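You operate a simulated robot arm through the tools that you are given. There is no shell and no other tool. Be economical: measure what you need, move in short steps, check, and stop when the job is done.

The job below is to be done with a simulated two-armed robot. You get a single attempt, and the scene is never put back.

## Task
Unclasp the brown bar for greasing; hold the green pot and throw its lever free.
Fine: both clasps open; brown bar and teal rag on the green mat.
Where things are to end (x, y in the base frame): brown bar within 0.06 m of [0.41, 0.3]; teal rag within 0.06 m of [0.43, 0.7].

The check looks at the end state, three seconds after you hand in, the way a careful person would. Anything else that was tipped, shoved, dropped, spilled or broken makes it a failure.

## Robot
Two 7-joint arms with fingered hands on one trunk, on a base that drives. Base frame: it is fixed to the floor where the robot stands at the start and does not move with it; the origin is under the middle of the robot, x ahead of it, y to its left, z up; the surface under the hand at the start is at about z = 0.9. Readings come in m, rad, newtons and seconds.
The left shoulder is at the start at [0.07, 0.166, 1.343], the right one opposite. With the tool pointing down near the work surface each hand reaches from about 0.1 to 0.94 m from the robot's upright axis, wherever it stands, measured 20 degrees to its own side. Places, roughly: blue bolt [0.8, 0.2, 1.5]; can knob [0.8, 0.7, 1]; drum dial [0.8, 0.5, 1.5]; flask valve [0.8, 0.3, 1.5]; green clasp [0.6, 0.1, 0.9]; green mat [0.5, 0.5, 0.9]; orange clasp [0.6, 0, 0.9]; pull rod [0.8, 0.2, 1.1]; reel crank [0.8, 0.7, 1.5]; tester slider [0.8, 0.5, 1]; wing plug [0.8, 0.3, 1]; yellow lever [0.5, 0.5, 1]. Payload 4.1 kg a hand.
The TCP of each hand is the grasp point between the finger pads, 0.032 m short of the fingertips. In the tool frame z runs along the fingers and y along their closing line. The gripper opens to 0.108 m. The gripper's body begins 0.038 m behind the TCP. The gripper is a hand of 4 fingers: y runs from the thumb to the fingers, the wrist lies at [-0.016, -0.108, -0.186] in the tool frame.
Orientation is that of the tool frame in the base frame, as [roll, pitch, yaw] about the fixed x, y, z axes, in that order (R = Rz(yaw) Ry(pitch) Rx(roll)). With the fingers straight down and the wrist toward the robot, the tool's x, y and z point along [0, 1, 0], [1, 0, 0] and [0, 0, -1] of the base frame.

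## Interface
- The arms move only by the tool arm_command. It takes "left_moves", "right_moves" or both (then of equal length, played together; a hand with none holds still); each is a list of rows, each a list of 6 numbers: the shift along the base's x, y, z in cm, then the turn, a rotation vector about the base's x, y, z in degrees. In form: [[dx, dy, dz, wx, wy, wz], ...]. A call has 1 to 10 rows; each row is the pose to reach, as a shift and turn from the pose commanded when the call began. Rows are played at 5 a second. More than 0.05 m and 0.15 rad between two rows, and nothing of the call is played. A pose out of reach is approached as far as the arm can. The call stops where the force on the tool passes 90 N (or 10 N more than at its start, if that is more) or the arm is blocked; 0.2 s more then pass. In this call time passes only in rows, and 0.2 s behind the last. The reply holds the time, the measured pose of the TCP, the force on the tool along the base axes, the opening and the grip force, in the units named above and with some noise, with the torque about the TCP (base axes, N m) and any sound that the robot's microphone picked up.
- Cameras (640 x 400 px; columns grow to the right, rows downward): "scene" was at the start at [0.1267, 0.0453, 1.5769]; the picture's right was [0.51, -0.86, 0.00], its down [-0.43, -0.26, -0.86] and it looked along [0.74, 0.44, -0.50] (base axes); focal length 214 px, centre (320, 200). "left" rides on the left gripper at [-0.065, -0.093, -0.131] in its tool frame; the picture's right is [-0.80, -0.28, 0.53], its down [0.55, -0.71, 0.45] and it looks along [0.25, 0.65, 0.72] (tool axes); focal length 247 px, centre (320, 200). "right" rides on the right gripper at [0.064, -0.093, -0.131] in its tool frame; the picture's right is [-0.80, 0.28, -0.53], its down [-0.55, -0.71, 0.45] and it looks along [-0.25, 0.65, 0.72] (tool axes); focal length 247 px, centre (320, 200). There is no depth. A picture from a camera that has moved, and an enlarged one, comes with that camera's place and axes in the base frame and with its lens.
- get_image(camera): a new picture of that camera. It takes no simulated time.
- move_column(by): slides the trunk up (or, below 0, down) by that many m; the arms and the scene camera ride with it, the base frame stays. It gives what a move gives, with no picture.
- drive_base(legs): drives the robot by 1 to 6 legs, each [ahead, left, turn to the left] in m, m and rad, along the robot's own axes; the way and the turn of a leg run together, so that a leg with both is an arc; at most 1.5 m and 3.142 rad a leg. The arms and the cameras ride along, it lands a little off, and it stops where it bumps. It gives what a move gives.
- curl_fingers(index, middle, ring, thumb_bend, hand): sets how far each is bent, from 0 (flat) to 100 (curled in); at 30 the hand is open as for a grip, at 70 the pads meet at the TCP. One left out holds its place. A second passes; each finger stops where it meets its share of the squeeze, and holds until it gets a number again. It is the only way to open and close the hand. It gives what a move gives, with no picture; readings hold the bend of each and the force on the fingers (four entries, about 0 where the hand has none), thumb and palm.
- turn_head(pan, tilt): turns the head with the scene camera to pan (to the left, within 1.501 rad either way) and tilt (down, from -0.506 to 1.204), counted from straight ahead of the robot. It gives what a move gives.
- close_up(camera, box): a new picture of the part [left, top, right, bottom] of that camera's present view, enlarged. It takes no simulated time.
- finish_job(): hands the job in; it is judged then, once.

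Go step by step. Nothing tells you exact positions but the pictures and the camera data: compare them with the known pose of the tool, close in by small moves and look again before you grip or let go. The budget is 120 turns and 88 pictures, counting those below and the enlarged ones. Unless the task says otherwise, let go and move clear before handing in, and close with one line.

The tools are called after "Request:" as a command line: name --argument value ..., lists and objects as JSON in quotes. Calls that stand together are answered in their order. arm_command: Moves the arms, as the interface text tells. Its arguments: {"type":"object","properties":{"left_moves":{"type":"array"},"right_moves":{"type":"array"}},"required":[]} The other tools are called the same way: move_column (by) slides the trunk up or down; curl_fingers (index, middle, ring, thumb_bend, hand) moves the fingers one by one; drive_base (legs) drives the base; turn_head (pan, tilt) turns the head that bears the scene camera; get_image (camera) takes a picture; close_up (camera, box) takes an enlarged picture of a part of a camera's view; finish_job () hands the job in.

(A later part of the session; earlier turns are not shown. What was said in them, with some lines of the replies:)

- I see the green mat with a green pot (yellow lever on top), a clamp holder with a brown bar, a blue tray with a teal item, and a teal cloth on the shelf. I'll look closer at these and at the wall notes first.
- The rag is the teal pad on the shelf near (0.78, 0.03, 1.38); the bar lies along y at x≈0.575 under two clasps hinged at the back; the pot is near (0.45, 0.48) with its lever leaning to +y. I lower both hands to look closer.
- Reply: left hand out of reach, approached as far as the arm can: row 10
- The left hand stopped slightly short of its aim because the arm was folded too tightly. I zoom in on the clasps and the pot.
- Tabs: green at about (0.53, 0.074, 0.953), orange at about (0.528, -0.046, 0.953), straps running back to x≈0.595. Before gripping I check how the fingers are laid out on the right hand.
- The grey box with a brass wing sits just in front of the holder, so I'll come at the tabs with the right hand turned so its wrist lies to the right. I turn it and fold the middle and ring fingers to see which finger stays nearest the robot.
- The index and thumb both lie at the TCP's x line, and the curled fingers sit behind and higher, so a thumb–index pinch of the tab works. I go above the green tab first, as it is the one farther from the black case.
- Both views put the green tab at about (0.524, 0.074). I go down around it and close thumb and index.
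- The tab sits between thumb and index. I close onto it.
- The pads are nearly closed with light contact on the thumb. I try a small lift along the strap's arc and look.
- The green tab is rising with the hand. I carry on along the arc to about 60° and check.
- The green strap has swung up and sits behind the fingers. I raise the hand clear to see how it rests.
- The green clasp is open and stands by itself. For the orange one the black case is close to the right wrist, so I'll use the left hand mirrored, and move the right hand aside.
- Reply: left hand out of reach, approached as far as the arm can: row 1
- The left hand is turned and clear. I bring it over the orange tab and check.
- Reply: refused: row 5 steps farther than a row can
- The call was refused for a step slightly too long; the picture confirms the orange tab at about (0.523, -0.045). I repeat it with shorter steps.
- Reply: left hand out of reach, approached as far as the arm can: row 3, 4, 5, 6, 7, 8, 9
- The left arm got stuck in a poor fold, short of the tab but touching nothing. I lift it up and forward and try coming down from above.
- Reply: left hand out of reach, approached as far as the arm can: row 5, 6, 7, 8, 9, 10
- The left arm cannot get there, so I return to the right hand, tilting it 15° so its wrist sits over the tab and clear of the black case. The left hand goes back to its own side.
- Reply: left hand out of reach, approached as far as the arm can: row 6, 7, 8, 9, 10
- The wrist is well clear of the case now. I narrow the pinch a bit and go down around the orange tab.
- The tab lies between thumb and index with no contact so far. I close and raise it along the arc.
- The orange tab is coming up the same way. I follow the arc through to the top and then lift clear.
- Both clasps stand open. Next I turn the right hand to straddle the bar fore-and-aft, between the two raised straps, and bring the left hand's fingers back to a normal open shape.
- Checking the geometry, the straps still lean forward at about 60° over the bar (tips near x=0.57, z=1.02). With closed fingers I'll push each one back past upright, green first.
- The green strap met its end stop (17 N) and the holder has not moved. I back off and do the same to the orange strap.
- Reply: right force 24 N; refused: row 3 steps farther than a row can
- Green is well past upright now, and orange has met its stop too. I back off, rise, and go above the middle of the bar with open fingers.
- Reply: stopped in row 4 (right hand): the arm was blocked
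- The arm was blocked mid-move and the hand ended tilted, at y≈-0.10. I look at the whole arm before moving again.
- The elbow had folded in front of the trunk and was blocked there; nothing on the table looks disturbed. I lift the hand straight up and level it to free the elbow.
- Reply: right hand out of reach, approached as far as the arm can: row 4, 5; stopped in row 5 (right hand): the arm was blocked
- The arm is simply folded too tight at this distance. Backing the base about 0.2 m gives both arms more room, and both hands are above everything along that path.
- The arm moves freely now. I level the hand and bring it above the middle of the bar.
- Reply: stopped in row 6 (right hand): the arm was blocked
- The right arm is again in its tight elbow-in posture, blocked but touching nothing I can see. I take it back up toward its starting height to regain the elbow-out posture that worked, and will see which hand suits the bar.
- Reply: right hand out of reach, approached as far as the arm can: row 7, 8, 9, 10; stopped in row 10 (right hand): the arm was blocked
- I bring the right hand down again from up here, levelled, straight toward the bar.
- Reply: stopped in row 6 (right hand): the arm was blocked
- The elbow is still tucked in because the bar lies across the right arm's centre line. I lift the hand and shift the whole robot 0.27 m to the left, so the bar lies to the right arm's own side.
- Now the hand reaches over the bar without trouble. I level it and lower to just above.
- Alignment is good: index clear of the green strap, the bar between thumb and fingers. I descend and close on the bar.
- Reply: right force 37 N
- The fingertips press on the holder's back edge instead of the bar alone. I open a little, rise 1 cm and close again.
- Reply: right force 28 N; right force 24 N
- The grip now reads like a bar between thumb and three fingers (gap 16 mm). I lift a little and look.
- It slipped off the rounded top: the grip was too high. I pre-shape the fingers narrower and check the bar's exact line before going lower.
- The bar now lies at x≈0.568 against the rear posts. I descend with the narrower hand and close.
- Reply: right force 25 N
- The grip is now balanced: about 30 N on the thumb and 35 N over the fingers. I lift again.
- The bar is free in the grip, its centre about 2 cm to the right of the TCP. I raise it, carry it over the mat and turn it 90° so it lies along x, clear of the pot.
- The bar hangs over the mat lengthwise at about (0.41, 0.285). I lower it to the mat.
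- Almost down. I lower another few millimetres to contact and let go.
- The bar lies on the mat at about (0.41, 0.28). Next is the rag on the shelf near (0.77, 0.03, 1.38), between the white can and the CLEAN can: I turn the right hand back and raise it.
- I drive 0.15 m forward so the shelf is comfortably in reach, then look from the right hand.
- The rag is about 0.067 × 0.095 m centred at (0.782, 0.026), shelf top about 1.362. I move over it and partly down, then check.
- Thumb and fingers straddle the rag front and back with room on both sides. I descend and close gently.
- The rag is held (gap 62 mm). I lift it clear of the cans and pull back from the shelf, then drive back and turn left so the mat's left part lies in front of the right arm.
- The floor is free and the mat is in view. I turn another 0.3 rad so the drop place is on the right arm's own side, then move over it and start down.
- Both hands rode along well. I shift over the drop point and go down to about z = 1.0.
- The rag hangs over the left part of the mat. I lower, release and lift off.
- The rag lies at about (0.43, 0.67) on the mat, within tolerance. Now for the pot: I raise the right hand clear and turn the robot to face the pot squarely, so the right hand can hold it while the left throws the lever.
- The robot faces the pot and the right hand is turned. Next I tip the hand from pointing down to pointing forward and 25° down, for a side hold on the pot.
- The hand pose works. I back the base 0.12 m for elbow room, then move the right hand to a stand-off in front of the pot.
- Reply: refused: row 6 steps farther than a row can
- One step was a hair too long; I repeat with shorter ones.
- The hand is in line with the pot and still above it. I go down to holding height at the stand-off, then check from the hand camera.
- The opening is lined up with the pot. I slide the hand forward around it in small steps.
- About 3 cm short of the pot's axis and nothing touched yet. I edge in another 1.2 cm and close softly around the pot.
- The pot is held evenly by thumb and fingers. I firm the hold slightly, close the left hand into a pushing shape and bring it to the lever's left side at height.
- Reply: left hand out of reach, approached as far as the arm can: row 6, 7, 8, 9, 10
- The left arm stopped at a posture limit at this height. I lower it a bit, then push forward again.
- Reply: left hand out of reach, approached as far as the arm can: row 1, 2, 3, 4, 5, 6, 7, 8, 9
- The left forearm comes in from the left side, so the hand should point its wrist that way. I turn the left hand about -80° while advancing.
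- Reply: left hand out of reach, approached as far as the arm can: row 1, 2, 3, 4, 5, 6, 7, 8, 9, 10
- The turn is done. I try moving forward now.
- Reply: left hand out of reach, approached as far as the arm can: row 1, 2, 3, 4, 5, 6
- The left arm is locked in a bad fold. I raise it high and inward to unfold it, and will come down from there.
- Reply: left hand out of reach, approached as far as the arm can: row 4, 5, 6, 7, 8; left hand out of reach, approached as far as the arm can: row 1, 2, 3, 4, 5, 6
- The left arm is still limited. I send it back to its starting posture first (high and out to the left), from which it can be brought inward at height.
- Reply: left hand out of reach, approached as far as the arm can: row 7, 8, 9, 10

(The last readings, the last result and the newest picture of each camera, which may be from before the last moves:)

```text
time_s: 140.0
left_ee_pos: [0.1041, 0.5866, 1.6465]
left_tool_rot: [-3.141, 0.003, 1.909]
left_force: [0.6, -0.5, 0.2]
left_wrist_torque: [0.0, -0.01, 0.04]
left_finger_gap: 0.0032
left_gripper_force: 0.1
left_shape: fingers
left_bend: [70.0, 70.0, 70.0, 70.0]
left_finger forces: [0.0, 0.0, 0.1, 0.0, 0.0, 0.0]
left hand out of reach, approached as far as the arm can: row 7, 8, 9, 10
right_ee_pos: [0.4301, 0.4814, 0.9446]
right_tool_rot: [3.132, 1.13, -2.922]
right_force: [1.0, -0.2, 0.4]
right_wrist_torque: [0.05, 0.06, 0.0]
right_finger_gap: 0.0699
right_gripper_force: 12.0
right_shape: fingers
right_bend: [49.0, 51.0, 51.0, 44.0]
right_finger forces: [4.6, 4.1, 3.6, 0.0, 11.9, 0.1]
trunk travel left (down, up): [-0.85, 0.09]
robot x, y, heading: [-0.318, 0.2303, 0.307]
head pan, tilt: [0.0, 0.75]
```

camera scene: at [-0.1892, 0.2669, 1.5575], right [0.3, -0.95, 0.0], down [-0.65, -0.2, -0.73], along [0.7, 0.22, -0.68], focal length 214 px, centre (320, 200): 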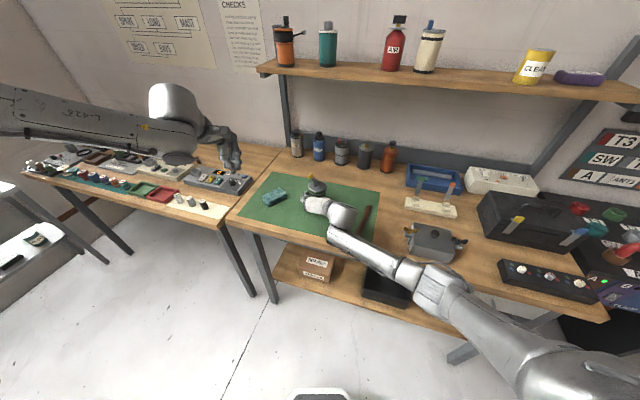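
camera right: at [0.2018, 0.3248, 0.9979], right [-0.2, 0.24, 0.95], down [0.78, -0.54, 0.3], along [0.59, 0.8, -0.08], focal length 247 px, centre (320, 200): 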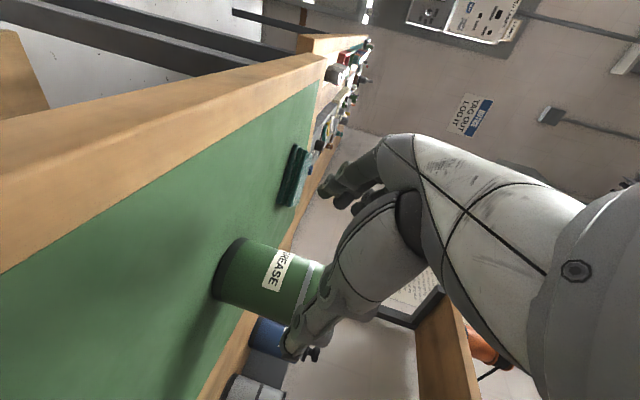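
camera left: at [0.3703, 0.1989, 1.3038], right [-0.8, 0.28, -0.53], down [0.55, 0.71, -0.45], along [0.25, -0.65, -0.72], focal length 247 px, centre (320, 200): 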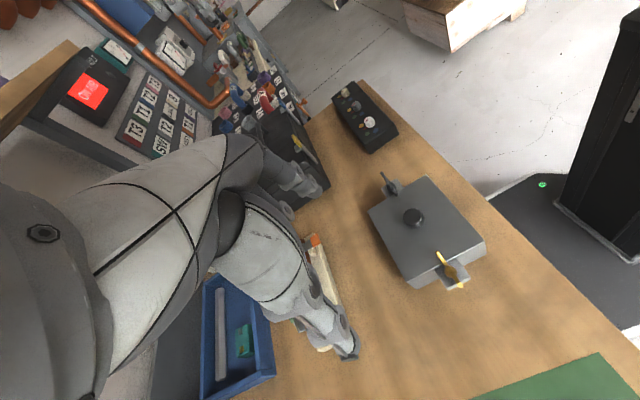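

It moved well until an inward limit. From here I try going forward and down, staying on the arm's own side.

Request:
arm_command --left_moves '[[2.5, 0.9, -3.8, 0, 0, 0], [5, 1.8, -7.6, 0, 0, 0], [7.5, 2.7, -11.4, 0, 0, 0], [10, 3.6, -15.2, 0, 0, 0], [12.5, 4.5, -19, 0, 0, 0], [15, 5.4, -22.8, 0, 0, 0], [17.5, 6, -26.6, 0, 0, 0], [20, 6, -30.4, 0, 0, 0], [22.5, 6, -34, 0, 0, 0], [25, 6, -38, 0, 0, 0]]'

Request:
turn_head --pan 0.3 --tilt 0.6

Request:
get_image --camera "scene"

```text
time_s: 142.2
left_ee_pos: [0.2581, 0.6733, 1.2877]
left_tool_rot: [3.14, 0.006, 1.908]
left_force: [0.2, 0.3, -1.0]
left_wrist_torque: [-0.03, 0.0, 0.01]
left_finger_gap: 0.0033
left_gripper_force: 0.1
left_shape: fingers
left_bend: [70.0, 70.0, 70.0, 70.0]
left_finger forces: [0.0, 0.0, 0.0, 0.0, 0.0, 0.1]
left hand out of reach, approached as far as the arm can: row 6, 7, 8, 9, 10
right_ee_pos: [0.4301, 0.4806, 0.9436]
right_tool_rot: [3.138, 1.128, -2.915]
right_force: [-0.5, -1.2, 2.4]
right_wrist_torque: [0.05, -0.02, -0.01]
right_finger_gap: 0.0701
right_gripper_force: 10.8
right_shape: fingers
right_bend: [49.0, 51.0, 51.0, 44.0]
right_finger forces: [4.0, 3.6, 2.8, 0.0, 12.6, 0.0]
trunk travel left (down, up): [-0.85, 0.09]
robot x, y, heading: [-0.3124, 0.227, 0.301]
head pan, tilt: [0.0, 0.75]
```

```text
time_s: 143.0
left_ee_pos: [0.2552, 0.6721, 1.2898]
left_tool_rot: [3.141, 0.005, 1.907]
left_force: [0.2, -0.6, 0.4]
left_wrist_torque: [-0.01, -0.02, -0.01]
left_finger_gap: 0.003
left_gripper_force: 0.1
left_shape: fingers
left_bend: [70.0, 70.0, 70.0, 70.0]
left_finger forces: [0.0, 0.1, 0.1, 0.0, 0.1, 0.1]
right_ee_pos: [0.4277, 0.4804, 0.9435]
right_tool_rot: [3.131, 1.129, -2.924]
right_force: [-0.5, 1.3, 0.2]
right_wrist_torque: [0.02, 0.03, -0.02]
right_finger_gap: 0.0705
right_gripper_force: 12.0
right_shape: fingers
right_bend: [49.0, 51.0, 51.0, 44.0]
right_finger forces: [4.8, 4.2, 3.6, 0.0, 11.5, 0.0]
trunk travel left (down, up): [-0.85, 0.09]
robot x, y, heading: [-0.3145, 0.2282, 0.3]
head pan, tilt: [0.3, 0.6]
```

```text
9 pictures are left
camera scene: at [-0.1957, 0.2926, 1.5704], right [0.57, -0.82, 0.0], down [-0.47, -0.32, -0.82], along [0.68, 0.47, -0.57], focal length 214 px, centre (320, 200)
```

scene: 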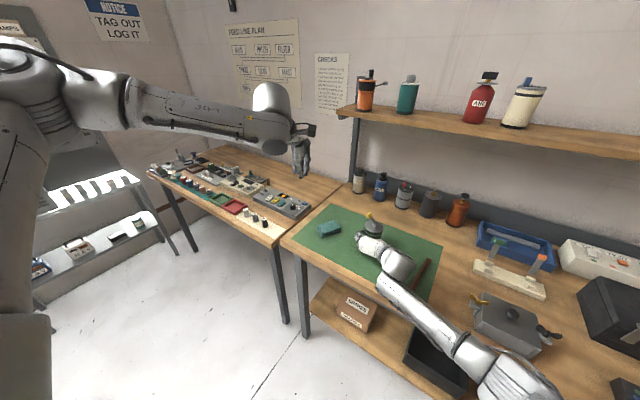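

The left elbow sits high, so the left hand cannot get low enough from this trunk height; lowering the trunk about 0.22 m will bring it to lever height. First I let go of the pot and withdraw the right hand.

Request:
curl_fingers --hand "right" --index 30 --middle 30 --ring 30 --thumb_bend 30

Request:
arm_command --right_moves '[[-2, -0.5, 0, 0, 0, 0], [-4, -1, 0.5, 0, 0, 0], [-6.5, -1.6, 2.5, 0, 0, 0], [-9, -2.2, 5, 0, 0, 0], [-11, -2.7, 8, 0, 0, 0], [-11, -2.7, 12.5, 0, 0, 0], [-11, -2.7, 17, 0, 0, 0], [-11, -2.7, 21.5, 0, 0, 0], [-11, -2.7, 26, 0, 0, 0]]'

Request:
move_column --by -0.22

Request:
get_image --camera "scene"

```text
time_s: 144.0
left_ee_pos: [0.2558, 0.6731, 1.2886]
left_tool_rot: [3.141, 0.003, 1.907]
left_force: [0.1, 0.1, -0.5]
left_wrist_torque: [0.0, 0.01, 0.0]
left_finger_gap: 0.0035
left_gripper_force: 0.1
left_shape: fingers
left_bend: [70.0, 70.0, 70.0, 70.0]
left_finger forces: [0.0, 0.0, 0.0, 0.0, 0.1, 0.0]
right_ee_pos: [0.4288, 0.4811, 0.9437]
right_tool_rot: [3.128, 1.129, -2.924]
right_force: [0.2, 0.3, -0.3]
right_wrist_torque: [-0.02, -0.02, -0.01]
right_finger_gap: 0.108
right_gripper_force: 0.0
right_shape: fingers
right_bend: [30.0, 30.0, 30.0, 30.0]
right_finger forces: [0.0, 0.0, 0.1, 0.0, 0.0, 0.1]
trunk travel left (down, up): [-0.85, 0.09]
robot x, y, heading: [-0.3113, 0.2277, 0.303]
head pan, tilt: [0.3, 0.6]
```

```text
time_s: 146.0
left_ee_pos: [0.2559, 0.6737, 1.2873]
left_tool_rot: [-3.141, 0.006, 1.907]
left_force: [0.0, 0.3, -0.2]
left_wrist_torque: [-0.02, 0.02, 0.02]
left_finger_gap: 0.0031
left_gripper_force: 0.1
left_shape: fingers
left_bend: [70.0, 70.0, 70.0, 70.0]
left_finger forces: [0.0, 0.0, 0.0, 0.1, 0.0, 0.0]
right_ee_pos: [0.32, 0.4541, 1.2063]
right_tool_rot: [3.141, 1.126, -2.914]
right_force: [-0.3, -0.9, 0.2]
right_wrist_torque: [-0.01, 0.0, 0.0]
right_finger_gap: 0.1085
right_gripper_force: 0.0
right_shape: fingers
right_bend: [30.0, 30.0, 30.0, 30.0]
right_finger forces: [0.1, 0.0, 0.1, 0.0, 0.0, 0.0]
trunk travel left (down, up): [-0.85, 0.09]
robot x, y, heading: [-0.3158, 0.2238, 0.301]
head pan, tilt: [0.3, 0.6]
```

```text
time_s: 148.3
left_ee_pos: [0.2545, 0.6736, 1.068]
left_tool_rot: [-3.142, 0.004, 1.906]
left_force: [0.3, 0.7, -0.5]
left_wrist_torque: [-0.01, -0.01, -0.01]
left_finger_gap: 0.0033
left_gripper_force: 0.2
left_shape: fingers
left_bend: [70.0, 70.0, 70.0, 70.0]
left_finger forces: [0.0, 0.1, 0.0, 0.2, 0.0, 0.1]
right_ee_pos: [0.3201, 0.4521, 0.9857]
right_tool_rot: [3.131, 1.127, -2.924]
right_force: [0.8, -0.8, -0.3]
right_wrist_torque: [0.0, 0.0, 0.03]
right_finger_gap: 0.1083
right_gripper_force: 0.0
right_shape: fingers
right_bend: [30.0, 30.0, 30.0, 30.0]
right_finger forces: [0.0, 0.0, 0.1, 0.0, 0.1, 0.0]
trunk travel left (down, up): [-0.63, 0.31]
robot x, y, heading: [-0.3181, 0.2301, 0.302]
head pan, tilt: [0.3, 0.6]
```

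```text
8 pictures are left
camera scene: at [-0.1961, 0.2926, 1.3505], right [0.57, -0.82, 0.0], down [-0.47, -0.32, -0.82], along [0.68, 0.47, -0.57], focal length 214 px, centre (320, 200)
```

scene: 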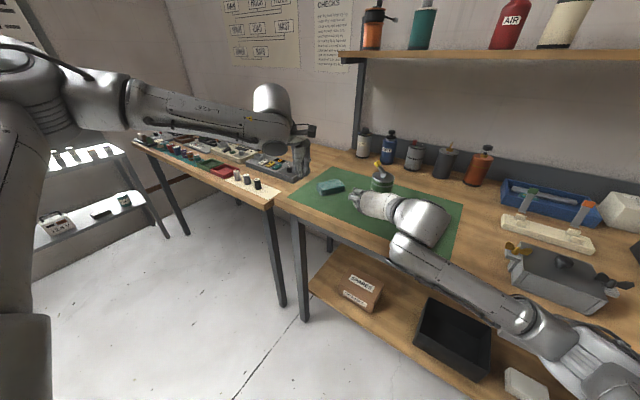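

The left hand is now at lever height. I lift the right hand away, and test how far the left can reach forward before deciding how much to drive.

Request:
arm_command --left_moves '[[2, -0.7, 0, 0, 0, 0], [4, -1.4, 0, 0, 0, 0], [6, -2.1, 0, 0, 0, 0], [8, -2.8, 0, 0, 0, 0], [10, -3.5, 0, 0, 0, 0]]' --right_moves '[[-1, -1, 3, 0, 0, 0], [-1, -3, 6, 0, 0, 0], [-1, -6, 10, 0, 0, 0], [-1, -9, 14, 0, 0, 0], [-1, -12, 18, 0, 0, 0]]'

```text
time_s: 149.5
left_ee_pos: [0.256, 0.6718, 1.0766]
left_tool_rot: [3.14, 0.004, 1.907]
left_force: [0.0, 1.0, -1.0]
left_wrist_torque: [0.02, 0.0, 0.02]
left_finger_gap: 0.0032
left_gripper_force: 0.1
left_shape: fingers
left_bend: [70.0, 70.0, 70.0, 70.0]
left_finger forces: [0.1, 0.0, 0.1, 0.0, 0.1, 0.0]
left hand out of reach, approached as far as the arm can: row 1, 2, 3, 4, 5
right_ee_pos: [0.3105, 0.333, 1.1618]
right_tool_rot: [3.131, 1.13, -2.922]
right_force: [0.0, 0.0, -0.1]
right_wrist_torque: [-0.04, -0.03, 0.04]
right_finger_gap: 0.1083
right_gripper_force: 0.0
right_shape: fingers
right_bend: [30.0, 30.0, 30.0, 30.0]
right_finger forces: [0.0, 0.0, 0.0, 0.0, 0.1, 0.0]
trunk travel left (down, up): [-0.63, 0.31]
robot x, y, heading: [-0.3171, 0.2301, 0.304]
head pan, tilt: [0.3, 0.6]
```

The left stays at its limit, so I'll reset its elbow: pull the hand back beside the body, in front of the table, and lower it so that the elbow drops.

Request:
arm_command --left_moves '[[-4.5, 0.3, 0, 0, 0, 0], [-9, 0.6, 0, 0, 0, 0], [-13.5, 0.9, 0, 0, 0, 0], [-18, 1.2, 0, 0, 0, 0], [-22.5, 1.5, 0, 0, 0, 0], [-27, 1.8, 0, 0, 0, 0], [-31.5, 2.1, 0, 0, 0, 0], [-36, 2.4, 0, 0, 0, 0], [-40.5, 3, 0, 0, 0, 0]]'

Request:
arm_command --left_moves '[[0, 0, -4, 0, 0, 0], [0, 0, -8, 0, 0, 0], [0, 0, -12, 0, 0, 0], [0, 0, -16, 0, 0, 0], [0, 0, -20, 0, 0, 0], [0, 0, -24, 0, 0, 0], [0, 0, -28, 0, 0, 0], [0, 0, -32, 0, 0, 0]]'

```text
time_s: 151.5
left_ee_pos: [-0.1352, 0.7737, 1.1238]
left_tool_rot: [3.141, 0.003, 1.906]
left_force: [-0.6, 0.0, 0.0]
left_wrist_torque: [-0.04, -0.06, 0.0]
left_finger_gap: 0.0032
left_gripper_force: 0.0
left_shape: fingers
left_bend: [70.0, 70.0, 70.0, 70.0]
left_finger forces: [0.0, 0.1, 0.0, 0.0, 0.0, 0.0]
left hand out of reach, approached as far as the arm can: row 5, 6, 7, 8, 9
right_ee_pos: [0.3089, 0.3337, 1.162]
right_tool_rot: [3.131, 1.131, -2.923]
right_force: [-0.3, -0.2, 0.5]
right_wrist_torque: [0.01, 0.01, -0.02]
right_finger_gap: 0.1082
right_gripper_force: 0.1
right_shape: fingers
right_bend: [30.0, 30.0, 30.0, 30.0]
right_finger forces: [0.1, 0.1, 0.0, 0.0, 0.1, 0.1]
trunk travel left (down, up): [-0.63, 0.31]
robot x, y, heading: [-0.3134, 0.2297, 0.299]
head pan, tilt: [0.3, 0.6]
```

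```text
time_s: 153.3
left_ee_pos: [-0.126, 0.7785, 0.8039]
left_tool_rot: [3.141, 0.004, 1.905]
left_force: [-0.3, 0.2, 0.4]
left_wrist_torque: [-0.04, 0.02, 0.01]
left_finger_gap: 0.0035
left_gripper_force: 0.0
left_shape: fingers
left_bend: [70.0, 70.0, 70.0, 70.0]
left_finger forces: [0.0, 0.1, 0.1, 0.0, 0.0, 0.0]
left hand out of reach, approached as far as the arm can: row 1, 2, 3, 4, 5, 6
right_ee_pos: [0.3115, 0.3348, 1.1607]
right_tool_rot: [3.134, 1.128, -2.92]
right_force: [0.1, -0.9, -0.2]
right_wrist_torque: [0.02, 0.01, -0.03]
right_finger_gap: 0.1083
right_gripper_force: 0.0
right_shape: fingers
right_bend: [30.0, 30.0, 30.0, 30.0]
right_finger forces: [0.0, 0.0, 0.0, 0.1, 0.1, 0.0]
trunk travel left (down, up): [-0.63, 0.31]
robot x, y, heading: [-0.3172, 0.2246, 0.301]
head pan, tilt: [0.3, 0.6]
```

It went down to z = 0.80 and the limit cleared. Now I move the hand inward in front of the body and back up.

Request:
arm_command --left_moves '[[1, -4, 0, 0, 0, 0], [2, -8, 0, 0, 0, 0], [3.5, -12, 0, 0, 0, 0], [5, -16, 0, 0, 0, 0], [6.5, -20, 0, 0, 0, 0], [8, -24, 0, 0, 0, 0], [9, -27, 0, 0, 0, 0]]'

Request:
arm_command --left_moves '[[0, 0, 4.5, 0, 0, 0], [0, 0, 9, 0, 0, 0], [0, 0, 13.5, 0, 0, 0], [0, 0, 18, 0, 0, 0], [0, 0, 22.5, 0, 0, 0], [0, 0, 27, 0, 0, 0], [0, 0, 31.5, 0, 0, 0]]'

```text
time_s: 154.9
left_ee_pos: [-0.0007, 0.6171, 0.8334]
left_tool_rot: [-3.141, 0.008, 1.906]
left_force: [-0.7, -1.0, -0.4]
left_wrist_torque: [0.01, 0.0, 0.01]
left_finger_gap: 0.003
left_gripper_force: 0.1
left_shape: fingers
left_bend: [70.0, 70.0, 70.0, 70.0]
left_finger forces: [0.0, 0.0, 0.0, 0.0, 0.0, 0.1]
left hand out of reach, approached as far as the arm can: row 4, 5, 6, 7
right_ee_pos: [0.3116, 0.3346, 1.1614]
right_tool_rot: [3.136, 1.129, -2.919]
right_force: [0.0, 0.9, -0.1]
right_wrist_torque: [-0.01, 0.01, -0.05]
right_finger_gap: 0.1082
right_gripper_force: 0.2
right_shape: fingers
right_bend: [30.0, 30.0, 30.0, 30.0]
right_finger forces: [0.0, 0.0, 0.0, 0.0, 0.0, 0.0]
trunk travel left (down, up): [-0.63, 0.31]
robot x, y, heading: [-0.3161, 0.2285, 0.301]
head pan, tilt: [0.3, 0.6]
```

```text
time_s: 156.5
left_ee_pos: [0.0121, 0.6235, 1.1841]
left_tool_rot: [3.113, -0.03, 1.892]
left_force: [-5.0, -2.6, -3.8]
left_wrist_torque: [0.1, -0.32, 0.05]
left_finger_gap: 0.0032
left_gripper_force: 0.0
left_shape: fingers
left_bend: [70.0, 70.0, 70.0, 70.0]
left_finger forces: [0.1, 0.0, 0.1, 0.0, 0.1, 0.0]
left hand out of reach, approached as far as the arm can: row 1, 2, 3, 4, 5, 6, 7
right_ee_pos: [0.3073, 0.3279, 1.1646]
right_tool_rot: [3.124, 1.133, -2.93]
right_force: [-1.0, -0.6, 0.3]
right_wrist_torque: [0.02, -0.02, 0.04]
right_finger_gap: 0.1083
right_gripper_force: 0.1
right_shape: fingers
right_bend: [30.0, 30.0, 30.0, 30.0]
right_finger forces: [0.0, 0.1, 0.0, 0.0, 0.1, 0.1]
trunk travel left (down, up): [-0.63, 0.31]
robot x, y, heading: [-0.3119, 0.227, 0.303]
head pan, tilt: [0.3, 0.6]
```

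The last part moved with a jolt, as if the elbow changed side. I test the forward reach now.

Request:
arm_command --left_moves '[[4, 0, 0, 0, 0, 0], [8, 0, 0, 0, 0, 0], [12, 0, 0, 0, 0, 0], [16, 0, 0, 0, 0, 0], [20, 0, 0, 0, 0, 0], [24, 0, 0, 0, 0, 0], [28, -0.5, 0, 0, 0, 0], [32, -1, 0, 0, 0, 0], [36, -2, 0, 0, 0, 0], [40, -2, 0, 0, 0, 0]]'

Request:
get_image --camera "scene"

```text
time_s: 158.7
left_ee_pos: [0.2491, 0.6502, 1.1682]
left_tool_rot: [-3.14, 0.001, 1.909]
left_force: [-0.4, 0.3, -0.3]
left_wrist_torque: [-0.01, 0.01, -0.02]
left_finger_gap: 0.0034
left_gripper_force: 0.0
left_shape: fingers
left_bend: [70.0, 70.0, 70.0, 70.0]
left_finger forces: [0.0, 0.0, 0.0, 0.0, 0.0, 0.0]
left hand out of reach, approached as far as the arm can: row 6, 7, 8, 9, 10
right_ee_pos: [0.3125, 0.3345, 1.1616]
right_tool_rot: [3.136, 1.129, -2.918]
right_force: [0.5, -0.4, -0.6]
right_wrist_torque: [0.0, 0.02, 0.0]
right_finger_gap: 0.1088
right_gripper_force: 0.1
right_shape: fingers
right_bend: [30.0, 30.0, 30.0, 30.0]
right_finger forces: [0.0, 0.0, 0.1, 0.0, 0.0, 0.0]
trunk travel left (down, up): [-0.63, 0.31]
robot x, y, heading: [-0.3129, 0.2315, 0.304]
head pan, tilt: [0.3, 0.6]
```

```text
7 pictures are left
camera scene: at [-0.1958, 0.2931, 1.3504], right [0.57, -0.82, 0.0], down [-0.47, -0.32, -0.82], along [0.68, 0.47, -0.57], focal length 214 px, centre (320, 200)
```

scene: 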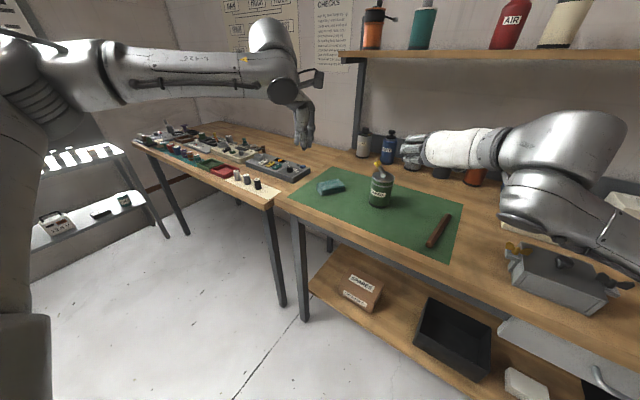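

The left wrist can't come inward past about 0.2 m from the robot's centre line, so the pot must be on the robot's left. I turn the base 0.3 rad to the right and a little forward, then point the left hand forward-down and swing the right hand to aim more leftward.

Request:
drive_base --legs '[[0.06, 0, -0.3]]'

Request:
arm_command --left_moves '[[-1, 2, 0, 0, -8.4, 0], [-2, 4, 0, 0, -16.8, 0], [-3, 6, 0, 0, -25, 0], [-4, 8, 0, 0, -33.4, 0], [-5, 10, 0, 0, -41.8, 0], [-5, 12, 0, 0, -50, 0]]' --right_moves '[[0, 1, 2.5, 0, 0, 7.5], [0, 2, 5, 0, 0, 15], [0, 4, 7.5, 0, 0, 22.5], [0, 6, 10, 0, 0, 30], [0, 8, 12.5, 0, 0, 37.5], [0, 10, 15, 0, 0, 45]]'

```text
time_s: 160.1
left_ee_pos: [0.4107, 0.4698, 1.1678]
left_tool_rot: [-3.141, 0.004, 1.604]
left_force: [-0.4, 0.3, -0.1]
left_wrist_torque: [0.02, -0.01, 0.02]
left_finger_gap: 0.003
left_gripper_force: 0.1
left_shape: fingers
left_bend: [70.0, 70.0, 70.0, 70.0]
left_finger forces: [0.0, 0.0, 0.0, 0.0, 0.0, 0.0]
right_ee_pos: [0.3749, 0.1501, 1.1608]
right_tool_rot: [3.131, 1.128, 3.056]
right_force: [-0.4, -0.3, 0.5]
right_wrist_torque: [-0.01, 0.01, 0.02]
right_finger_gap: 0.1085
right_gripper_force: 0.0
right_shape: fingers
right_bend: [30.0, 30.0, 30.0, 30.0]
right_finger forces: [0.1, 0.0, 0.0, 0.1, 0.1, 0.1]
trunk travel left (down, up): [-0.63, 0.31]
robot x, y, heading: [-0.2584, 0.2407, -0.003]
head pan, tilt: [0.3, 0.6]
```

```text
time_s: 161.5
left_ee_pos: [0.3579, 0.5943, 1.1679]
left_tool_rot: [2.27, 0.031, 1.587]
left_force: [0.0, -0.3, -0.8]
left_wrist_torque: [-0.02, 0.0, -0.02]
left_finger_gap: 0.0032
left_gripper_force: 0.0
left_shape: fingers
left_bend: [70.0, 70.0, 70.0, 70.0]
left_finger forces: [0.0, 0.0, 0.0, 0.0, 0.0, 0.1]
right_ee_pos: [0.3744, 0.2569, 1.3126]
right_tool_rot: [3.137, 1.127, -2.434]
right_force: [0.4, 1.3, -0.4]
right_wrist_torque: [0.0, 0.0, 0.0]
right_finger_gap: 0.1085
right_gripper_force: 0.0
right_shape: fingers
right_bend: [30.0, 30.0, 30.0, 30.0]
right_finger forces: [0.0, 0.0, 0.1, 0.0, 0.0, 0.0]
trunk travel left (down, up): [-0.63, 0.31]
robot x, y, heading: [-0.2572, 0.2392, -0.003]
head pan, tilt: [0.3, 0.6]
```

Both arms follow freely now. I lower the left hand to lever height beside the lever, testing reach.

Request:
arm_command --left_moves '[[1, 0, -3.5, 0, 0, 0], [2.5, 0, -7, 0, 0, 0], [4.5, -0.5, -10, 0, 0, 0], [7, -1, -10.3, 0, 0, 0]]'

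Request:
get_image --camera "scene"

```text
time_s: 162.5
left_ee_pos: [0.4295, 0.5795, 1.0647]
left_tool_rot: [2.27, 0.028, 1.59]
left_force: [-0.5, -0.4, 0.4]
left_wrist_torque: [-0.03, -0.01, 0.02]
left_finger_gap: 0.0032
left_gripper_force: 0.0
left_shape: fingers
left_bend: [70.0, 70.0, 70.0, 70.0]
left_finger forces: [0.1, 0.1, 0.0, 0.0, 0.0, 0.0]
right_ee_pos: [0.3766, 0.2533, 1.3105]
right_tool_rot: [3.132, 1.128, -2.44]
right_force: [0.3, -0.4, -0.1]
right_wrist_torque: [-0.01, 0.01, 0.02]
right_finger_gap: 0.1082
right_gripper_force: 0.1
right_shape: fingers
right_bend: [30.0, 30.0, 30.0, 30.0]
right_finger forces: [0.1, 0.0, 0.1, 0.1, 0.0, 0.0]
trunk travel left (down, up): [-0.63, 0.31]
robot x, y, heading: [-0.2571, 0.2401, 0.005]
head pan, tilt: [0.3, 0.6]
```

```text
6 pictures are left
camera scene: at [-0.121, 0.2625, 1.3503], right [0.3, -0.96, 0.0], down [-0.54, -0.17, -0.82], along [0.79, 0.24, -0.57], focal length 214 px, centre (320, 200)
```

scene: 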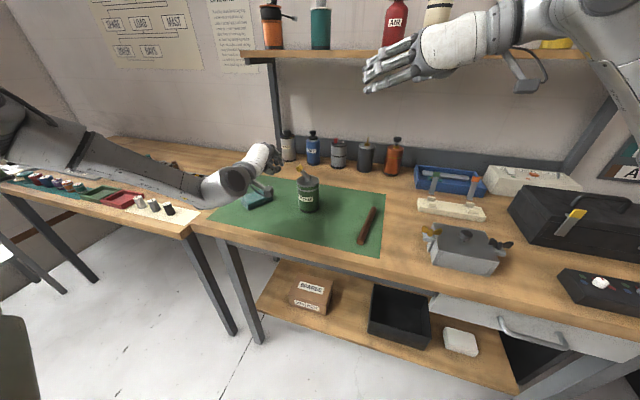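

The left hand sits ready at the lever's left. Now the right hand comes to the stand-off for the hold, pointing about 41° leftward.

Request:
arm_command --right_moves '[[-0.7, 3.7, 0, 0, 0, 0], [-1.4, 7.4, 0, 0, 0, 0], [-2.1, 11, -1, 0, 0, 0], [-2.7, 14.5, -3, 0, 0, 0], [-2.7, 14.5, -7.5, 0, 0, 0], [-2.7, 14.5, -12, 0, 0, 0], [-2.7, 14.5, -16.5, 0, 0, 0], [-2.7, 14.5, -21, 0, 0, 0], [-2.7, 14.5, -25.5, 0, 0, 0], [-2.7, 14.5, -30, 0, 0, 0]]'

Request:
close_up --camera "scene" --box '[220, 130, 400, 250]'

```text
time_s: 164.7
left_ee_pos: [0.4305, 0.5793, 1.0655]
left_tool_rot: [2.271, 0.027, 1.591]
left_force: [-0.2, -0.1, -0.3]
left_wrist_torque: [0.01, -0.01, -0.03]
left_finger_gap: 0.003
left_gripper_force: 0.1
left_shape: fingers
left_bend: [70.0, 70.0, 70.0, 70.0]
left_finger forces: [0.0, 0.0, 0.1, 0.1, 0.0, 0.0]
right_ee_pos: [0.345, 0.3938, 1.0111]
right_tool_rot: [3.134, 1.13, -2.437]
right_force: [0.5, -0.2, -0.7]
right_wrist_torque: [0.02, 0.01, 0.03]
right_finger_gap: 0.1085
right_gripper_force: 0.0
right_shape: fingers
right_bend: [30.0, 30.0, 30.0, 30.0]
right_finger forces: [0.1, 0.1, 0.1, 0.1, 0.0, 0.0]
trunk travel left (down, up): [-0.63, 0.31]
robot x, y, heading: [-0.2589, 0.2406, 0.004]
head pan, tilt: [0.3, 0.6]
```

```text
3.33 times, centred on (310, 190) of scene
camera zoom: at [-0.1216, 0.2623, 1.3505], right [0.3, -0.96, 0.0], down [-0.54, -0.17, -0.82], along [0.79, 0.24, -0.57], focal length 715 px, centre (353, 233)
```

zoom: 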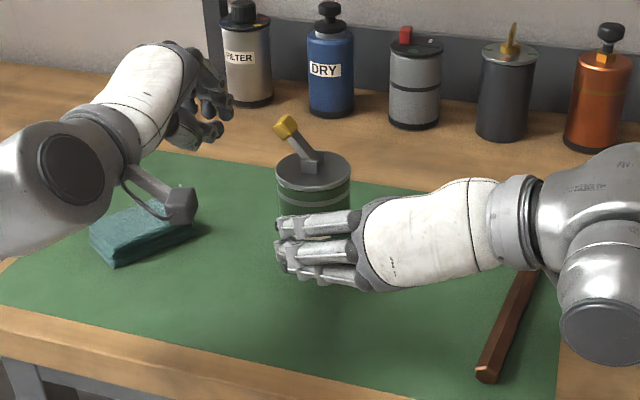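

Aligned: the pot lies about 13 cm ahead on the hand's axis. I slide in around it.

Request:
arm_command --right_moves '[[1.5, 1.3, -2, 0, 0, 0], [3, 2.6, -4, 0, 0, 0], [4.5, 3.9, -5.5, 0, 0, 0], [6, 5.2, -6.6, 0, 0, 0], [7.3, 6.3, -6.7, 0, 0, 0], [8.3, 7.2, -6.7, 0, 0, 0]]'

Request:
curl_fingers --hand "right" --index 47 --middle 47 --ring 47 --thumb_bend 47

```text
time_s: 166.1
left_ee_pos: [0.4297, 0.5804, 1.0656]
left_tool_rot: [2.27, 0.028, 1.59]
left_force: [0.0, 0.2, -0.1]
left_wrist_torque: [-0.01, -0.03, 0.01]
left_finger_gap: 0.0032
left_gripper_force: 0.0
left_shape: fingers
left_bend: [70.0, 70.0, 70.0, 70.0]
left_finger forces: [0.1, 0.1, 0.0, 0.1, 0.1, 0.1]
right_ee_pos: [0.429, 0.4704, 0.9427]
right_tool_rot: [3.136, 1.128, -2.438]
right_force: [-0.1, -0.1, 0.8]
right_wrist_torque: [0.0, 0.03, 0.03]
right_finger_gap: 0.1081
right_gripper_force: 0.0
right_shape: fingers
right_bend: [30.0, 30.0, 30.0, 30.0]
right_finger forces: [0.1, 0.0, 0.0, 0.0, 0.1, 0.0]
trunk travel left (down, up): [-0.63, 0.31]
robot x, y, heading: [-0.2551, 0.2376, 0.0]
head pan, tilt: [0.3, 0.6]
```

```text
time_s: 167.1
left_ee_pos: [0.4302, 0.5786, 1.0648]
left_tool_rot: [2.27, 0.026, 1.59]
left_force: [0.1, -0.3, 0.1]
left_wrist_torque: [0.02, -0.03, 0.04]
left_finger_gap: 0.0034
left_gripper_force: 0.1
left_shape: fingers
left_bend: [70.0, 70.0, 70.0, 70.0]
left_finger forces: [0.0, 0.0, 0.0, 0.1, 0.1, 0.1]
right_ee_pos: [0.4285, 0.4693, 0.9443]
right_tool_rot: [3.131, 1.128, -2.442]
right_force: [1.8, -0.9, 1.1]
right_wrist_torque: [-0.01, -0.05, -0.03]
right_finger_gap: 0.0711
right_gripper_force: 3.1
right_shape: fingers
right_bend: [46.0, 46.0, 46.0, 44.0]
right_finger forces: [0.7, 0.9, 0.3, 0.1, 3.9, 0.0]
trunk travel left (down, up): [-0.63, 0.31]
robot x, y, heading: [-0.2578, 0.2404, -0.001]
head pan, tilt: [0.3, 0.6]
```

Contact on both sides at 71 mm. I firm the hold and check the picture before pushing the lever.

Request:
curl_fingers --hand "right" --index 57 --middle 57 --ring 57 --thumb_bend 55

Request:
close_up --camera "scene" --box '[240, 130, 390, 230]'

```text
time_s: 168.1
left_ee_pos: [0.4305, 0.5781, 1.0649]
left_tool_rot: [2.27, 0.027, 1.59]
left_force: [-0.4, 0.8, 0.0]
left_wrist_torque: [-0.01, -0.01, 0.01]
left_finger_gap: 0.0031
left_gripper_force: 0.0
left_shape: fingers
left_bend: [70.0, 70.0, 70.0, 70.0]
left_finger forces: [0.1, 0.0, 0.1, 0.1, 0.1, 0.0]
right_ee_pos: [0.4282, 0.47, 0.9435]
right_tool_rot: [3.13, 1.129, -2.442]
right_force: [-1.5, 0.8, -0.2]
right_wrist_torque: [0.1, 0.1, 0.05]
right_finger_gap: 0.0694
right_gripper_force: 13.9
right_shape: fingers
right_bend: [50.0, 51.0, 51.0, 43.0]
right_finger forces: [5.0, 5.1, 4.5, 0.1, 13.1, 0.0]
trunk travel left (down, up): [-0.63, 0.31]
robot x, y, heading: [-0.2555, 0.2366, 0.002]
head pan, tilt: [0.3, 0.6]
```

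```text
4.00 times, centred on (315, 180) of scene
camera zoom: at [-0.1223, 0.2629, 1.3505], right [0.3, -0.96, 0.0], down [-0.54, -0.17, -0.82], along [0.79, 0.24, -0.57], focal length 858 px, centre (340, 280)
```

zoom: 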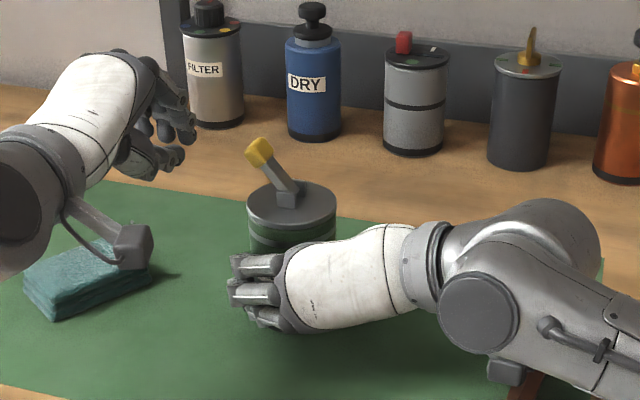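

The pot is firmly held and the lever is clear ahead of the left index. I push the lever over toward -y.

Request:
arm_command --left_moves '[[0, -3, 0, 0, 0, 0], [0, -4.8, 0, 0, 0, 0], [0, -6, 0, 0, 0, 0], [0, -7.2, 0, 0, 0, 0], [0, -8.4, 0, 0, 0, 0], [0, -9.6, 0, 0, 0, 0], [0, -10.8, 0, 0, 0, 0], [0, -11.8, 0, 0, 0, 0]]'

Request:
close_up --camera "scene" --box '[240, 130, 390, 230]'

```text
time_s: 169.9
left_ee_pos: [0.4223, 0.478, 1.0755]
left_tool_rot: [2.271, 0.028, 1.589]
left_force: [0.4, 1.7, -0.7]
left_wrist_torque: [0.02, -0.01, -0.01]
left_finger_gap: 0.0035
left_gripper_force: 1.3
left_shape: fingers
left_bend: [70.0, 70.0, 70.0, 70.0]
left_finger forces: [1.6, 0.0, 0.0, 0.0, 0.0, 0.1]
left hand out of reach, approached as far as the arm can: row 6, 7, 8
right_ee_pos: [0.4287, 0.469, 0.9426]
right_tool_rot: [3.136, 1.129, -2.435]
right_force: [-1.1, -2.4, 1.1]
right_wrist_torque: [-0.01, -0.03, -0.06]
right_finger_gap: 0.0707
right_gripper_force: 13.1
right_shape: fingers
right_bend: [51.0, 52.0, 53.0, 43.0]
right_finger forces: [4.3, 4.4, 2.9, 0.1, 13.4, 0.1]
trunk travel left (down, up): [-0.63, 0.31]
robot x, y, heading: [-0.2544, 0.2392, 0.001]
head pan, tilt: [0.3, 0.6]
```

```text
4.00 times, centred on (315, 180) of scene
camera zoom: at [-0.1223, 0.2626, 1.3505], right [0.3, -0.96, 0.0], down [-0.54, -0.17, -0.83], along [0.79, 0.24, -0.56], focal length 858 px, centre (340, 280)
```

zoom: 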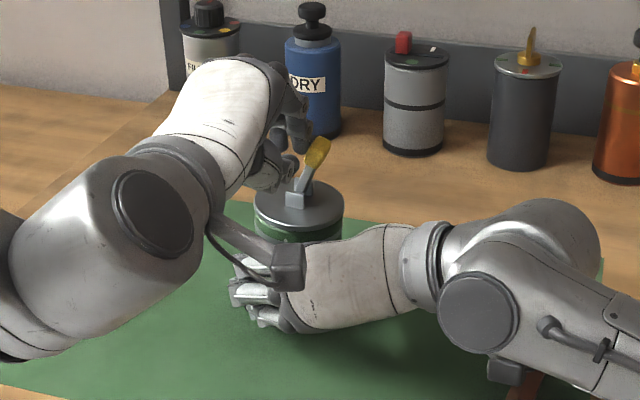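

The lever has passed upright and leans right, but the left wrist reached its inward limit before the end stop. I swing the left hand 30° about vertical, which brings its wrist outward, and push the last bit.

Request:
arm_command --left_moves '[[0.2, 0.3, -0.2, 0, 0, -7.5], [0.4, 0.3, -0.5, 0, 0, -15], [0.6, 0.3, -0.8, 0, 0, -22.5], [0.8, 0.3, -1, 0, 0, -30], [0.8, -0.5, -1, 0, 0, -30], [0.8, -1.3, -1, 0, 0, -30], [0.8, -2.1, -1, 0, 0, -30], [0.8, -2.9, -1, 0, 0, -30]]'

Request:
close_up --camera "scene" --box '[240, 130, 390, 230]'

```text
time_s: 171.7
left_ee_pos: [0.4093, 0.4334, 1.0776]
left_tool_rot: [2.271, 0.023, 1.074]
left_force: [0.5, -0.3, 0.4]
left_wrist_torque: [0.01, -0.04, 0.0]
left_finger_gap: 0.003
left_gripper_force: 0.0
left_shape: fingers
left_bend: [70.0, 70.0, 70.0, 70.0]
left_finger forces: [0.0, 0.0, 0.1, 0.0, 0.0, 0.0]
left hand out of reach, approached as far as the arm can: row 4, 5, 6, 7, 8
right_ee_pos: [0.4293, 0.4688, 0.9428]
right_tool_rot: [3.132, 1.13, -2.44]
right_force: [-0.3, -0.2, -0.9]
right_wrist_torque: [-0.14, 0.06, -0.03]
right_finger_gap: 0.0704
right_gripper_force: 12.7
right_shape: fingers
right_bend: [50.0, 52.0, 53.0, 43.0]
right_finger forces: [5.0, 4.5, 3.3, 0.1, 12.8, 0.0]
trunk travel left (down, up): [-0.63, 0.31]
robot x, y, heading: [-0.2568, 0.236, -0.003]
head pan, tilt: [0.3, 0.6]
```

```text
4.00 times, centred on (315, 180) of scene
camera zoom: at [-0.1221, 0.2628, 1.3504], right [0.3, -0.96, 0.0], down [-0.54, -0.17, -0.82], along [0.79, 0.24, -0.57], focal length 858 px, centre (340, 280)
```

zoom: 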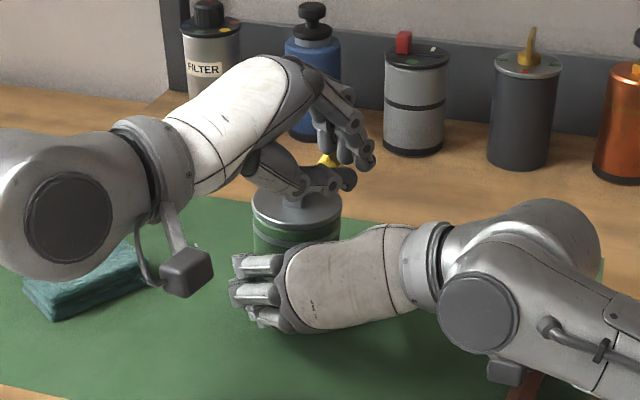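

The lever now leans right about as far as it leaned left before, and the left fingers carry no load. I lift the left hand up and away, then look at the lever.

Request:
arm_command --left_moves '[[-0.5, 0, 2, 0, 0, 0], [-2, 0.5, 5, 0, 0, 0], [-4, 1.5, 9, 0, 0, 0], [-7, 4, 12, 0, 0, 0], [-10, 7.5, 13, 0, 0, 0], [-12, 11.5, 13, 0, 0, 0], [-14, 15, 13, 0, 0, 0]]'

Request:
close_up --camera "scene" --box '[240, 130, 390, 230]'

```text
time_s: 173.3
left_ee_pos: [0.2693, 0.5888, 1.2037]
left_tool_rot: [2.27, 0.026, 1.063]
left_force: [0.5, 0.1, 0.3]
left_wrist_torque: [0.04, 0.03, 0.04]
left_finger_gap: 0.0031
left_gripper_force: 0.1
left_shape: fingers
left_bend: [70.0, 70.0, 70.0, 70.0]
left_finger forces: [0.0, 0.0, 0.1, 0.1, 0.0, 0.1]
left hand out of reach, approached as far as the arm can: row 6
right_ee_pos: [0.4292, 0.4696, 0.9427]
right_tool_rot: [3.135, 1.128, -2.437]
right_force: [0.5, 0.4, -1.5]
right_wrist_torque: [0.0, 0.08, 0.01]
right_finger_gap: 0.0701
right_gripper_force: 13.3
right_shape: fingers
right_bend: [50.0, 52.0, 53.0, 43.0]
right_finger forces: [5.1, 4.6, 3.5, 0.0, 12.7, 0.0]
trunk travel left (down, up): [-0.63, 0.31]
robot x, y, heading: [-0.252, 0.2375, -0.004]
head pan, tilt: [0.3, 0.6]
```

```text
4.00 times, centred on (315, 180) of scene
camera zoom: at [-0.1226, 0.2619, 1.3505], right [0.29, -0.96, 0.0], down [-0.54, -0.17, -0.83], along [0.79, 0.24, -0.56], focal length 858 px, centre (340, 280)
```

zoom: 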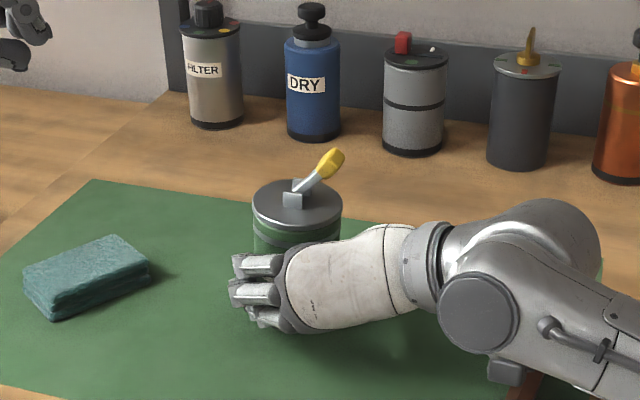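

The lever is fully thrown to the other side and the pot stands still. I open the right hand and retrace its way out, then up.

Request:
curl_fingers --hand "right" --index 30 --middle 30 --ring 30 --thumb_bend 30

Request:
arm_command --right_moves '[[-1, -0.9, 0, 0, 0, 0], [-2.3, -2, 0.1, 0, 0, 0], [-3.8, -3.3, 1.2, 0, 0, 0], [-5.3, -4.6, 2.7, 0, 0, 0], [-6.8, -5.9, 4.7, 0, 0, 0], [-8.3, -7.2, 6.7, 0, 0, 0], [-8.3, -7.2, 11, 0, 0, 0], [-8.3, -7.2, 15.5, 0, 0, 0], [-8.3, -7.2, 20, 0, 0, 0], [-8.3, -7.2, 24.5, 0, 0, 0]]'

Request:
arm_command --right_moves '[[0, -2, 4, 0, 0, 0], [0, -5, 7, 0, 0, 0], [0, -9, 7, 0, 0, 0], [0, -13, 7, 0, 0, 0]]'

Request:
get_image --camera "scene"

```text
time_s: 174.3
left_ee_pos: [0.2697, 0.5907, 1.2042]
left_tool_rot: [2.27, 0.026, 1.065]
left_force: [-0.3, 0.1, 0.1]
left_wrist_torque: [0.0, -0.02, 0.05]
left_finger_gap: 0.0028
left_gripper_force: 0.1
left_shape: fingers
left_bend: [70.0, 70.0, 70.0, 70.0]
left_finger forces: [0.1, 0.0, 0.1, 0.0, 0.0, 0.1]
right_ee_pos: [0.4293, 0.4701, 0.942]
right_tool_rot: [3.137, 1.127, -2.435]
right_force: [0.7, 0.0, 0.0]
right_wrist_torque: [0.04, 0.0, -0.02]
right_finger_gap: 0.1082
right_gripper_force: 0.1
right_shape: fingers
right_bend: [30.0, 30.0, 30.0, 30.0]
right_finger forces: [0.0, 0.0, 0.0, 0.0, 0.1, 0.0]
trunk travel left (down, up): [-0.63, 0.31]
robot x, y, heading: [-0.2502, 0.2384, -0.002]
head pan, tilt: [0.3, 0.6]
```

```text
time_s: 176.5
left_ee_pos: [0.2703, 0.5904, 1.2039]
left_tool_rot: [2.267, 0.028, 1.065]
left_force: [-0.2, 0.5, 1.0]
left_wrist_torque: [-0.01, -0.02, -0.01]
left_finger_gap: 0.0031
left_gripper_force: 0.0
left_shape: fingers
left_bend: [70.0, 70.0, 70.0, 70.0]
left_finger forces: [0.0, 0.0, 0.0, 0.0, 0.0, 0.1]
right_ee_pos: [0.3431, 0.3952, 1.1879]
right_tool_rot: [3.14, 1.127, -2.433]
right_force: [-0.5, -1.0, 0.6]
right_wrist_torque: [-0.02, 0.01, 0.0]
right_finger_gap: 0.1084
right_gripper_force: 0.2
right_shape: fingers
right_bend: [30.0, 30.0, 30.0, 30.0]
right_finger forces: [0.1, 0.0, 0.0, 0.0, 0.0, 0.0]
trunk travel left (down, up): [-0.63, 0.31]
robot x, y, heading: [-0.2568, 0.2372, -0.002]
head pan, tilt: [0.3, 0.6]
```

```text
time_s: 177.5
left_ee_pos: [0.2709, 0.5885, 1.2036]
left_tool_rot: [2.269, 0.026, 1.066]
left_force: [-0.9, -0.1, -1.1]
left_wrist_torque: [0.0, -0.01, 0.02]
left_finger_gap: 0.0031
left_gripper_force: 0.1
left_shape: fingers
left_bend: [70.0, 70.0, 70.0, 70.0]
left_finger forces: [0.0, 0.0, 0.0, 0.0, 0.0, 0.1]
right_ee_pos: [0.3487, 0.2653, 1.2594]
right_tool_rot: [3.13, 1.129, -2.442]
right_force: [-0.7, -1.1, -0.3]
right_wrist_torque: [0.03, -0.04, 0.05]
right_finger_gap: 0.1081
right_gripper_force: 0.0
right_shape: fingers
right_bend: [30.0, 30.0, 30.0, 30.0]
right_finger forces: [0.0, 0.0, 0.1, 0.0, 0.0, 0.0]
trunk travel left (down, up): [-0.63, 0.31]
robot x, y, heading: [-0.2537, 0.2378, 0.006]
head pan, tilt: [0.3, 0.6]
```

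```text
0 pictures are left
camera scene: at [-0.1226, 0.2612, 1.3506], right [0.3, -0.96, 0.0], down [-0.54, -0.17, -0.83], along [0.79, 0.24, -0.56], focal length 214 px, centre (320, 200)
```

scene: 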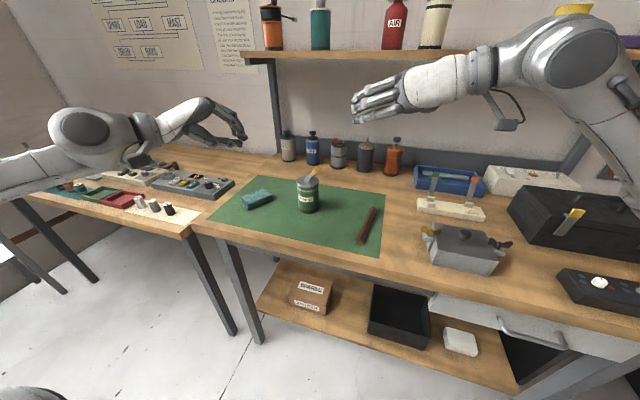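

Everything is in place in the last picture: both straps stand open, the bar is near (0.41, 0.27) and the rag near (0.42, 0.67) on the mat. The pot is upright with its lever thrown, and both hands are clear, so I hand in.

Request:
finish_job

```text
The job is handed in.
```

I've handed the job in: both clasps are open, the brown bar and teal rag are on the green mat within tolerance, and the green pot stands upright with its lever thrown while I held it. I judged the lever's end position by eye, from it leaning as far right as it first leaned left.
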